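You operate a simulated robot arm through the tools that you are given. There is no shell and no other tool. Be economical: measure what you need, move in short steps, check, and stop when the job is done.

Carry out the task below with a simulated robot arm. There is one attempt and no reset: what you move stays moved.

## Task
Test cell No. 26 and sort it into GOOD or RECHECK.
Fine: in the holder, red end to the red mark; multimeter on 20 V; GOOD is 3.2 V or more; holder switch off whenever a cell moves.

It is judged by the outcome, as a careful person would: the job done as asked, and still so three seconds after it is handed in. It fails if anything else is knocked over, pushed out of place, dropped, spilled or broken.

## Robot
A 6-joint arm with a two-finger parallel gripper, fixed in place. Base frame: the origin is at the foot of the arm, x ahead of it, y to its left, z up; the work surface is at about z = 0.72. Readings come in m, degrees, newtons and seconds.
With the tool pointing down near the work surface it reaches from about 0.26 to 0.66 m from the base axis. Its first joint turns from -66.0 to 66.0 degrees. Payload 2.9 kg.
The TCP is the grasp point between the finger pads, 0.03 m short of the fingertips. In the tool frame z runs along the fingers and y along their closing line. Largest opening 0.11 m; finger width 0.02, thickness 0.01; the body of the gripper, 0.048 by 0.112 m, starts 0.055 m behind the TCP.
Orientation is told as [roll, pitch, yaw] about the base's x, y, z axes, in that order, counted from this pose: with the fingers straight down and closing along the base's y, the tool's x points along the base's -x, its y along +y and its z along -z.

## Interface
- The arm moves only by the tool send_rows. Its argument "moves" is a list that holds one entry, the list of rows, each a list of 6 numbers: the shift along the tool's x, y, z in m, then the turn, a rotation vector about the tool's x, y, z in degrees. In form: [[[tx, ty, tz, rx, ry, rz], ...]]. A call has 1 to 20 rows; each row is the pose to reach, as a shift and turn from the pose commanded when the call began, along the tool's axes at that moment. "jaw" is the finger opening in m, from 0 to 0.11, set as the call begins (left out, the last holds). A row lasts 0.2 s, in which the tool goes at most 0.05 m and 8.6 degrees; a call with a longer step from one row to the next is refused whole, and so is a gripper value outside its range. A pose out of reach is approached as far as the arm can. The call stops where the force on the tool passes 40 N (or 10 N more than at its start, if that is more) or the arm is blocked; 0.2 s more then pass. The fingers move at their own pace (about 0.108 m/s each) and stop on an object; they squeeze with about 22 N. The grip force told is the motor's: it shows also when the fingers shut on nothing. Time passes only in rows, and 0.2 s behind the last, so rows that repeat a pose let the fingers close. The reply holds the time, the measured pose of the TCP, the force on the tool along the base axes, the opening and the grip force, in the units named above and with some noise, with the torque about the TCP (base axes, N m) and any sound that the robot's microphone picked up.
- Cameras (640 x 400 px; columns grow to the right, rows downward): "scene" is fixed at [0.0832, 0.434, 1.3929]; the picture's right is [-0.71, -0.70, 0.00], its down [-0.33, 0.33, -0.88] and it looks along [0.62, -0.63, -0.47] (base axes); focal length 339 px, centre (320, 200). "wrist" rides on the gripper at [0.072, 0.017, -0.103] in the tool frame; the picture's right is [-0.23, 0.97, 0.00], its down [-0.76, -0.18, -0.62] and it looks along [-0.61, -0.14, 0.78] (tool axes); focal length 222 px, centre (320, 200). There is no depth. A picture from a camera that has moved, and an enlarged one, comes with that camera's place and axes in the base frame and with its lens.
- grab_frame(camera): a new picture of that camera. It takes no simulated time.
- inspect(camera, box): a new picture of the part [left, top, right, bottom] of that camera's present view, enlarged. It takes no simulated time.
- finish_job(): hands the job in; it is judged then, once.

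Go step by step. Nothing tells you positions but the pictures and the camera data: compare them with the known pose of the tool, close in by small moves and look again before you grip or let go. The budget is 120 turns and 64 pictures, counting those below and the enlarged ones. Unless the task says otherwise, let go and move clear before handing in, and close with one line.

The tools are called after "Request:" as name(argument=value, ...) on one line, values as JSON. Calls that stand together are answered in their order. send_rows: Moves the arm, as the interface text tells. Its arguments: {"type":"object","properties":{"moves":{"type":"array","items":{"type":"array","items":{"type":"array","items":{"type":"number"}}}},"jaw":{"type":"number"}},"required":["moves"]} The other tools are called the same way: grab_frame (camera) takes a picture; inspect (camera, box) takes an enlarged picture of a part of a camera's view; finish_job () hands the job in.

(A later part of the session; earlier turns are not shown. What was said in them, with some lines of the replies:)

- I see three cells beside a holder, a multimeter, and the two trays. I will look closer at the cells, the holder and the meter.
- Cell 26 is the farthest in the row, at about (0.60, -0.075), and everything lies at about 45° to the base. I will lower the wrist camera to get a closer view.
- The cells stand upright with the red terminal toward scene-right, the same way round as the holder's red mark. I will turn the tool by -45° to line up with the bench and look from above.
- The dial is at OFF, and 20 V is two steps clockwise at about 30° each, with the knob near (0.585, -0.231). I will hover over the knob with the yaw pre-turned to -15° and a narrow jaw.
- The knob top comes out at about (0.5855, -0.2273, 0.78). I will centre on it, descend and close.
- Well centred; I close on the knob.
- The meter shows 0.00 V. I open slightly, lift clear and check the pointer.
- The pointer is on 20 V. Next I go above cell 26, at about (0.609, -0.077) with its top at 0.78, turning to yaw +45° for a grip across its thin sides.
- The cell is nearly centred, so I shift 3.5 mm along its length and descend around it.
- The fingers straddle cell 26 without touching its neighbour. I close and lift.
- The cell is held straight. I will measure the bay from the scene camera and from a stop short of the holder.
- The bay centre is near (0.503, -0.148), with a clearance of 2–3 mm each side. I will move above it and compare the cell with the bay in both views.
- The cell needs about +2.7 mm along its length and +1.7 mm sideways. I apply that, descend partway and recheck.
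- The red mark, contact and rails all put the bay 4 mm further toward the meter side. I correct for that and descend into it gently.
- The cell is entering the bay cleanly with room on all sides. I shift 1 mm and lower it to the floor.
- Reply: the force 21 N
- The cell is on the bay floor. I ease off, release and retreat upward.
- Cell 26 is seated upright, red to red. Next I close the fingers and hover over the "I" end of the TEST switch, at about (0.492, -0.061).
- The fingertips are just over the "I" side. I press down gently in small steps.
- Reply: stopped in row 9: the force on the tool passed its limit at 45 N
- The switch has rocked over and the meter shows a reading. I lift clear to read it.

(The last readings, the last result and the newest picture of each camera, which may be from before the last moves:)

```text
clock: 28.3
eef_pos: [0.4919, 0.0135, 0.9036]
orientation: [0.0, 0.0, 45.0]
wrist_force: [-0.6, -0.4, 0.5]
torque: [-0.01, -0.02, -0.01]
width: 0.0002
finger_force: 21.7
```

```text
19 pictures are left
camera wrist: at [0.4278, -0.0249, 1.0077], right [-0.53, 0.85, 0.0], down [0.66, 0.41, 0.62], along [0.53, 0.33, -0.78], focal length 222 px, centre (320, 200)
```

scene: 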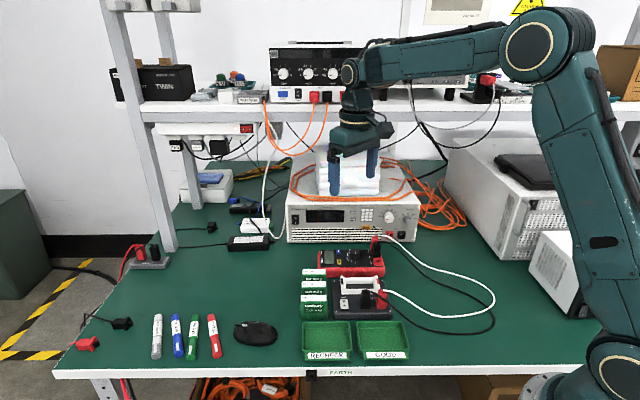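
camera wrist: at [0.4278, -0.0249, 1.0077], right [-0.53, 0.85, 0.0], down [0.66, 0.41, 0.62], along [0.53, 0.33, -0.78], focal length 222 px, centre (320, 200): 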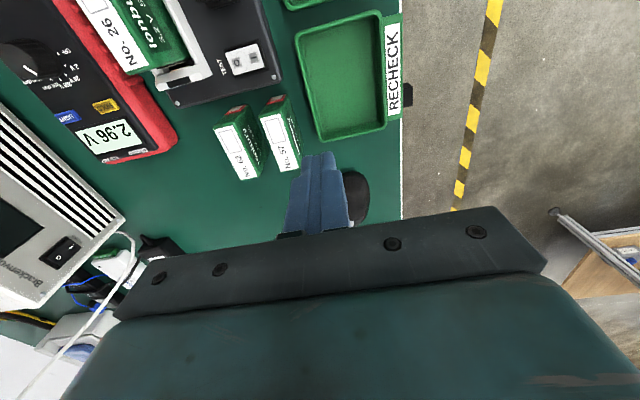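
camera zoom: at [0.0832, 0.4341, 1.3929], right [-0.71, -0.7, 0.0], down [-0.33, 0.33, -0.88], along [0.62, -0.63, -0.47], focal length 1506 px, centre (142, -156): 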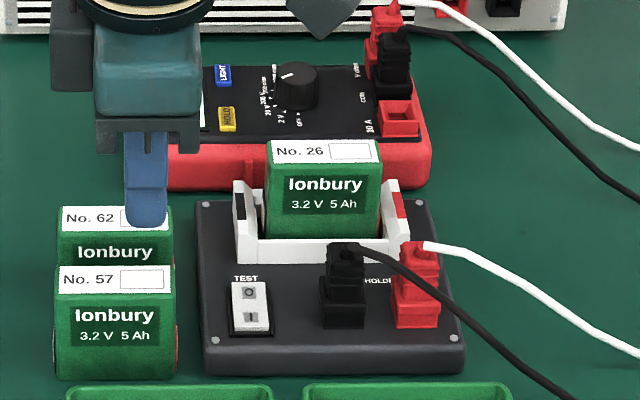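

The reading is 2.96 V, below 3.2 V, so cell 26 goes to RECHECK. First I switch the holder off by pressing the "O" side.

Request:
send_rows(moves=[[[0.03, -0.025, 0, 0, 0, 0], [0.05, -0.05, 0, 0, 0, 0], [0.06, -0.0714, 0, 0, 0, 0], [0.06, -0.0714, 0.04, 0, 0, 0], [0.06, -0.0714, 0.08, 0, 0, 0], [0.06, -0.0714, 0.1, 0, 0, 0], [0.06, -0.0714, 0.106, 0, 0, 0], [0.06, -0.0714, 0.11, 0, 0, 0], [0.06, -0.0714, 0.113, 0, 0, 0], [0.06, -0.0714, 0.116, 0, 0, 0], [0.06, -0.0714, 0.118, 0, 0, 0], [0.06, -0.0714, 0.12, 0, 0, 0], [0.06, -0.0714, 0.122, 0, 0, 0], [0.06, -0.0714, 0.124, 0, 0, 0]]])

```text
clock: 31.2
eef_pos: [0.5023, -0.0788, 0.7828]
orientation: [-0.1, -0.1, 45.0]
wrist_force: [-4.0, 0.6, 8.7]
torque: [0.05, 0.21, 0.03]
width: 0.0001
finger_force: 21.6
stopped in row 14: the force on the tool passed its limit at 44 N (the readings are from after the stop); the commanded pose is now the measured one
```

Request:
send_rows(jaw=0.044, moves=[[[0, 0, -0.04, 0, 0, 0], [0, 0, -0.08, 0, 0, 0], [0, 0, -0.127, 0, 0, 0], [0.02, -0.02, -0.127, 0, 0, 0], [0.04, -0.04, -0.127, 0, 0, 0], [0.0515, -0.0525, -0.127, 0, 0, 0], [0.0515, -0.0525, -0.127, 0, 0, 0]]])

Request:
inspect(camera="scene", box=[315, 235, 405, 325])

Request:
inspect(camera="wrist", box=[240, 40, 420, 170])

```text
clock: 32.8
eef_pos: [0.5021, -0.1522, 0.909]
orientation: [-0.2, -0.2, 45.0]
wrist_force: [0.4, -0.1, -0.2]
torque: [-0.03, -0.01, 0.02]
width: 0.044
finger_force: 0.1
```

```text
4.44 times, centred on (360, 280) of scene
camera zoom: at [0.0832, 0.434, 1.3929], right [-0.71, -0.7, 0.0], down [-0.33, 0.33, -0.88], along [0.62, -0.63, -0.47], focal length 1506 px, centre (142, -156)
```

zoom: 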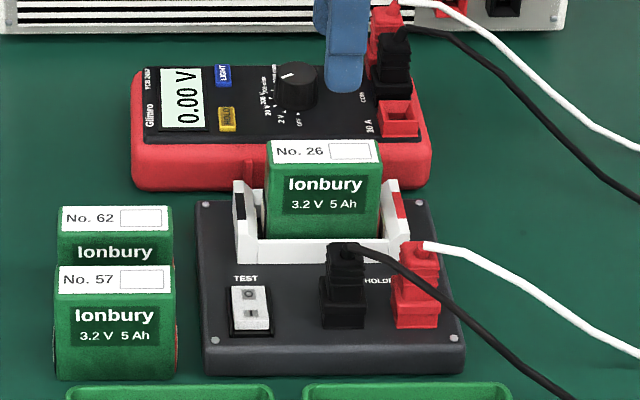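

```text
3.08 times, centred on (330, 105) of wrist
camera zoom: at [0.4366, -0.1916, 1.0141], right [-0.53, 0.85, 0.0], down [0.66, 0.41, 0.63], along [0.53, 0.33, -0.78], focal length 684 px, centre (289, 492)
```

zoom: 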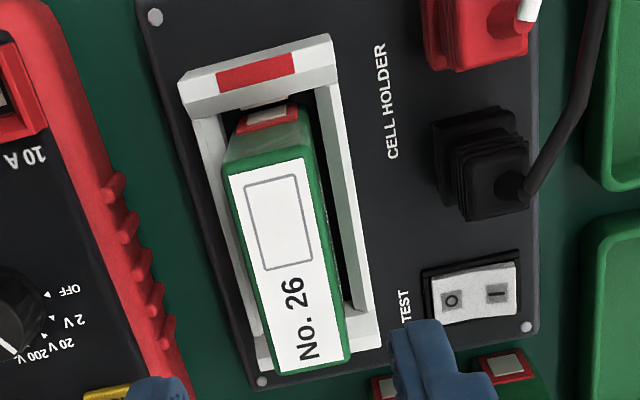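

The meter reads 0.00 V, so the holder is off. I descend, grip cell 26 and lift it out.

Request:
send_rows(moves=[[[0, 0, 0.04, 0, 0, 0], [0, 0, 0.075, 0, 0, 0], [0, 0, 0.096, 0, 0, 0], [0, 0, 0.096, 0, 0, 0]]])

Request:
send_rows(jaw=0.0, moves=[[[0, 0, 0, 0, 0, 0], [0, 0, 0, 0, 0, 0], [0, 0, -0.01, 0, 0, 0], [0, 0, -0.025, 0, 0, 0], [0, 0, -0.06, 0, 0, 0], [0, 0, -0.1, 0, 0, 0], [0, 0, -0.125, 0, 0, 0], [0, 0, -0.125, 0, 0, 0]]])

Request:
grab_frame(camera="scene")

```text
clock: 33.8
eef_pos: [0.5012, -0.1516, 0.814]
orientation: [-0.2, -0.1, 44.9]
wrist_force: [0.3, 0.5, 1.0]
torque: [-0.01, 0.01, -0.01]
width: 0.0441
finger_force: 0.2
```

```text
clock: 35.6
eef_pos: [0.5007, -0.1523, 0.9383]
orientation: [0.0, -0.2, 45.0]
wrist_force: [-0.2, -0.5, -2.2]
torque: [0.04, 0.0, 0.0]
width: 0.0259
finger_force: 21.8
```

```text
16 pictures are left
```

scene: 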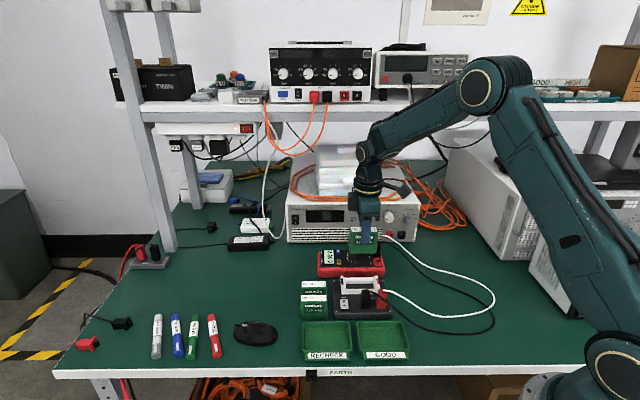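

Cell 26 is held and the bay is empty. I carry it over to the RECHECK tray, at about (0.46, 0.025).

Request:
send_rows(moves=[[[-0.03, 0.02, 0, 0, 0, 0], [-0.06, 0.05, 0, 0, 0, 0], [-0.08, 0.085, 0, 0, 0, 0], [-0.097, 0.12, 0, 0, 0, 0], [-0.097, 0.153, 0, 0, 0, 0], [-0.097, 0.153, 0.04, 0, 0, 0], [-0.097, 0.153, 0.08, 0, 0, 0], [-0.097, 0.153, 0.08, 0, 0, 0]]])

Request:
inspect(camera="scene", box=[280, 260, 420, 370])

Request:
inspect(camera="wrist", box=[200, 30, 440, 190])

```text
clock: 37.4
eef_pos: [0.4605, 0.0242, 0.86]
orientation: [-0.2, -0.1, 45.0]
wrist_force: [-0.1, 0.2, -2.6]
torque: [0.05, 0.02, 0.01]
width: 0.0257
finger_force: 21.8
```

```text
3.64 times, centred on (350, 315) of scene
camera zoom: at [0.0833, 0.434, 1.3929], right [-0.71, -0.7, 0.0], down [-0.33, 0.33, -0.88], along [0.62, -0.63, -0.47], focal length 1233 px, centre (211, -218)
```

zoom: 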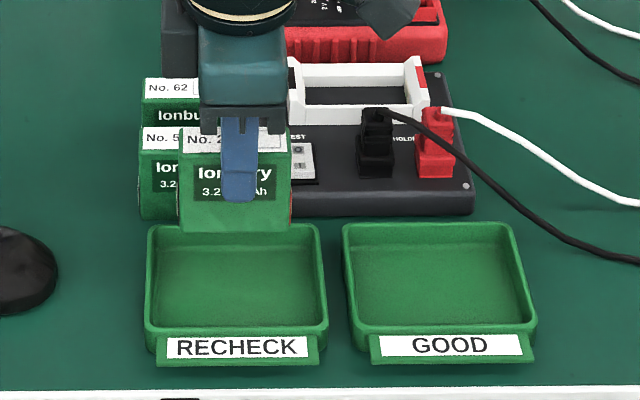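

```text
2.50 times, centred on (320, 110) of wrist
camera zoom: at [0.397, -0.0145, 0.9628], right [-0.53, 0.85, 0.0], down [0.66, 0.41, 0.63], along [0.53, 0.33, -0.78], focal length 555 px, centre (320, 425)
```

zoom: 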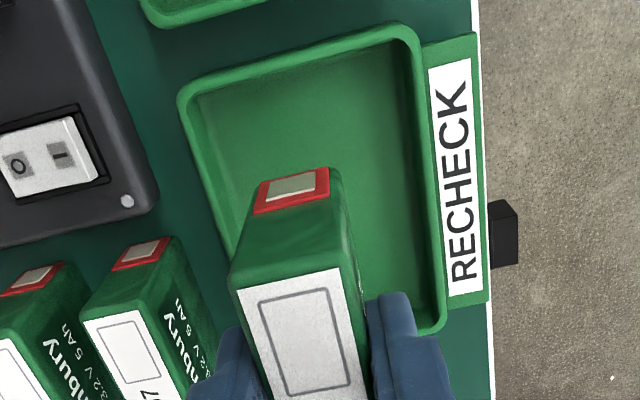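

The tray interior is roughly centred beneath the cell. I make a small centring shift and lower it until it touches.

Request:
send_rows(moves=[[[-0.005, 0.004, 0.02, 0, 0, 0], [-0.005, 0.004, 0.045, 0, 0, 0], [-0.005, 0.004, 0.055, 0, 0, 0], [-0.005, 0.004, 0.058, 0, 0, 0], [-0.005, 0.004, 0.06, 0, 0, 0], [-0.005, 0.004, 0.062, 0, 0, 0], [-0.005, 0.004, 0.063, 0, 0, 0], [-0.005, 0.004, 0.063, 0, 0, 0]]])

Request:
inspect(camera="scene", box=[280, 260, 420, 370])

```text
clock: 39.2
eef_pos: [0.4632, 0.0307, 0.7949]
orientation: [-0.2, -0.1, 45.0]
wrist_force: [0.1, 0.1, -2.8]
torque: [-0.03, -0.03, 0.01]
width: 0.0257
finger_force: 22.0
```

```text
3.64 times, centred on (350, 315) of scene
camera zoom: at [0.0833, 0.434, 1.3929], right [-0.71, -0.7, 0.0], down [-0.33, 0.33, -0.88], along [0.62, -0.63, -0.47], focal length 1233 px, centre (211, -218)
```

zoom: 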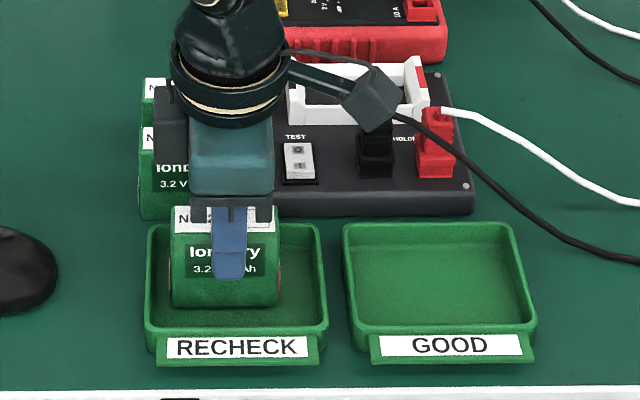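

It is not touching yet. I shift 5 mm toward the tray centre and lower in 1 mm steps.

Request:
send_rows(moves=[[[0.005, 0.002, 0, 0, 0, 0], [0.005, 0.002, 0.001, 0, 0, 0], [0.005, 0.002, 0.002, 0, 0, 0], [0.005, 0.002, 0.003, 0, 0, 0], [0.005, 0.002, 0.004, 0, 0, 0], [0.005, 0.002, 0.004, 0, 0, 0]]])

```text
clock: 40.6
eef_pos: [0.4584, 0.0288, 0.7921]
orientation: [-0.2, -0.2, 45.0]
wrist_force: [-2.0, 0.7, 1.8]
torque: [0.06, 0.08, 0.0]
width: 0.0259
finger_force: 22.1
```

The force has turned upward, so the cell is resting on the tray floor. I release and rise.

Request:
send_rows(jaw=0.05, moves=[[[0, 0, 0.0005, 0, 0, 0], [0, 0, 0.0005, 0, 0, 0], [0, 0, 0, 0, 0, 0], [0, 0, -0.03, 0, 0, 0], [0, 0, -0.07, 0, 0, 0], [0, 0, -0.12, 0, 0, 0], [0, 0, -0.16, 0, 0, 0], [-0.04, 0, -0.18, 0, 0, 0], [-0.04, 0, -0.18, 0, 0, 0]]])

Request:
inspect(camera="scene", box=[280, 240, 420, 370])

Request:
grab_frame(camera="wrist")

```text
clock: 42.6
eef_pos: [0.4888, 0.0571, 0.9718]
orientation: [0.0, -0.2, 45.0]
wrist_force: [0.4, 0.7, -0.3]
torque: [-0.04, 0.0, 0.04]
width: 0.05
finger_force: 0.1
```

```text
3.08 times, centred on (350, 305) of scene
camera zoom: at [0.0832, 0.434, 1.3929], right [-0.71, -0.7, 0.0], down [-0.33, 0.33, -0.88], along [0.62, -0.63, -0.47], focal length 1043 px, centre (228, -123)
```

zoom: 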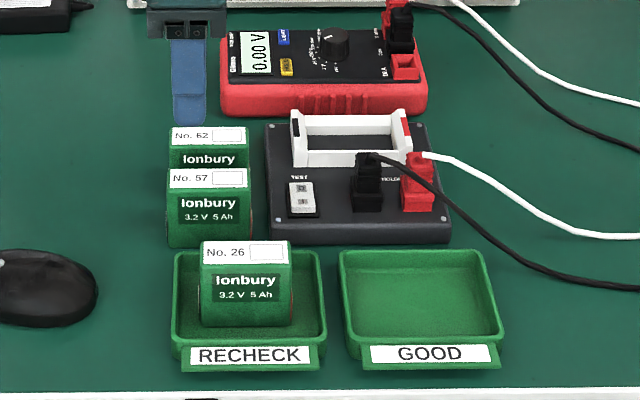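

```text
11 pictures are left
camera wrist: at [0.4226, 0.0182, 1.0754], right [-0.53, 0.85, 0.0], down [0.66, 0.41, 0.62], along [0.53, 0.33, -0.78], focal length 222 px, centre (320, 200)
```

wrist: 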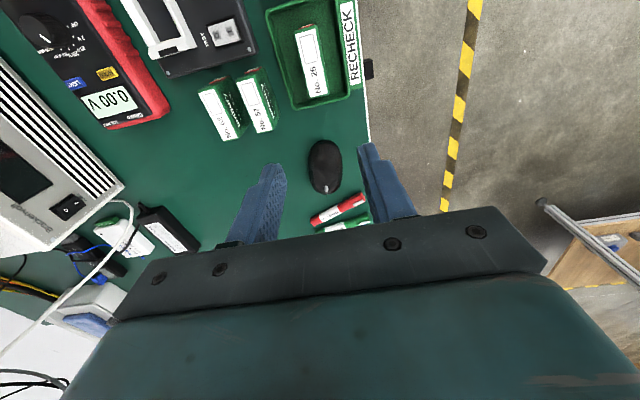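

Cell 26 stands in the RECHECK tray, the switch is off, the other cells, holder and meter are in place, and the arm is clear. I hand the job in.

Request:
finish_job()

```text
The job is handed in.
```

Cell No. 26 read 2.96 V on the 20 V range, below the 3.2 V limit, so it is in the RECHECK tray; the holder switch is off and the meter is still on at 20 V.
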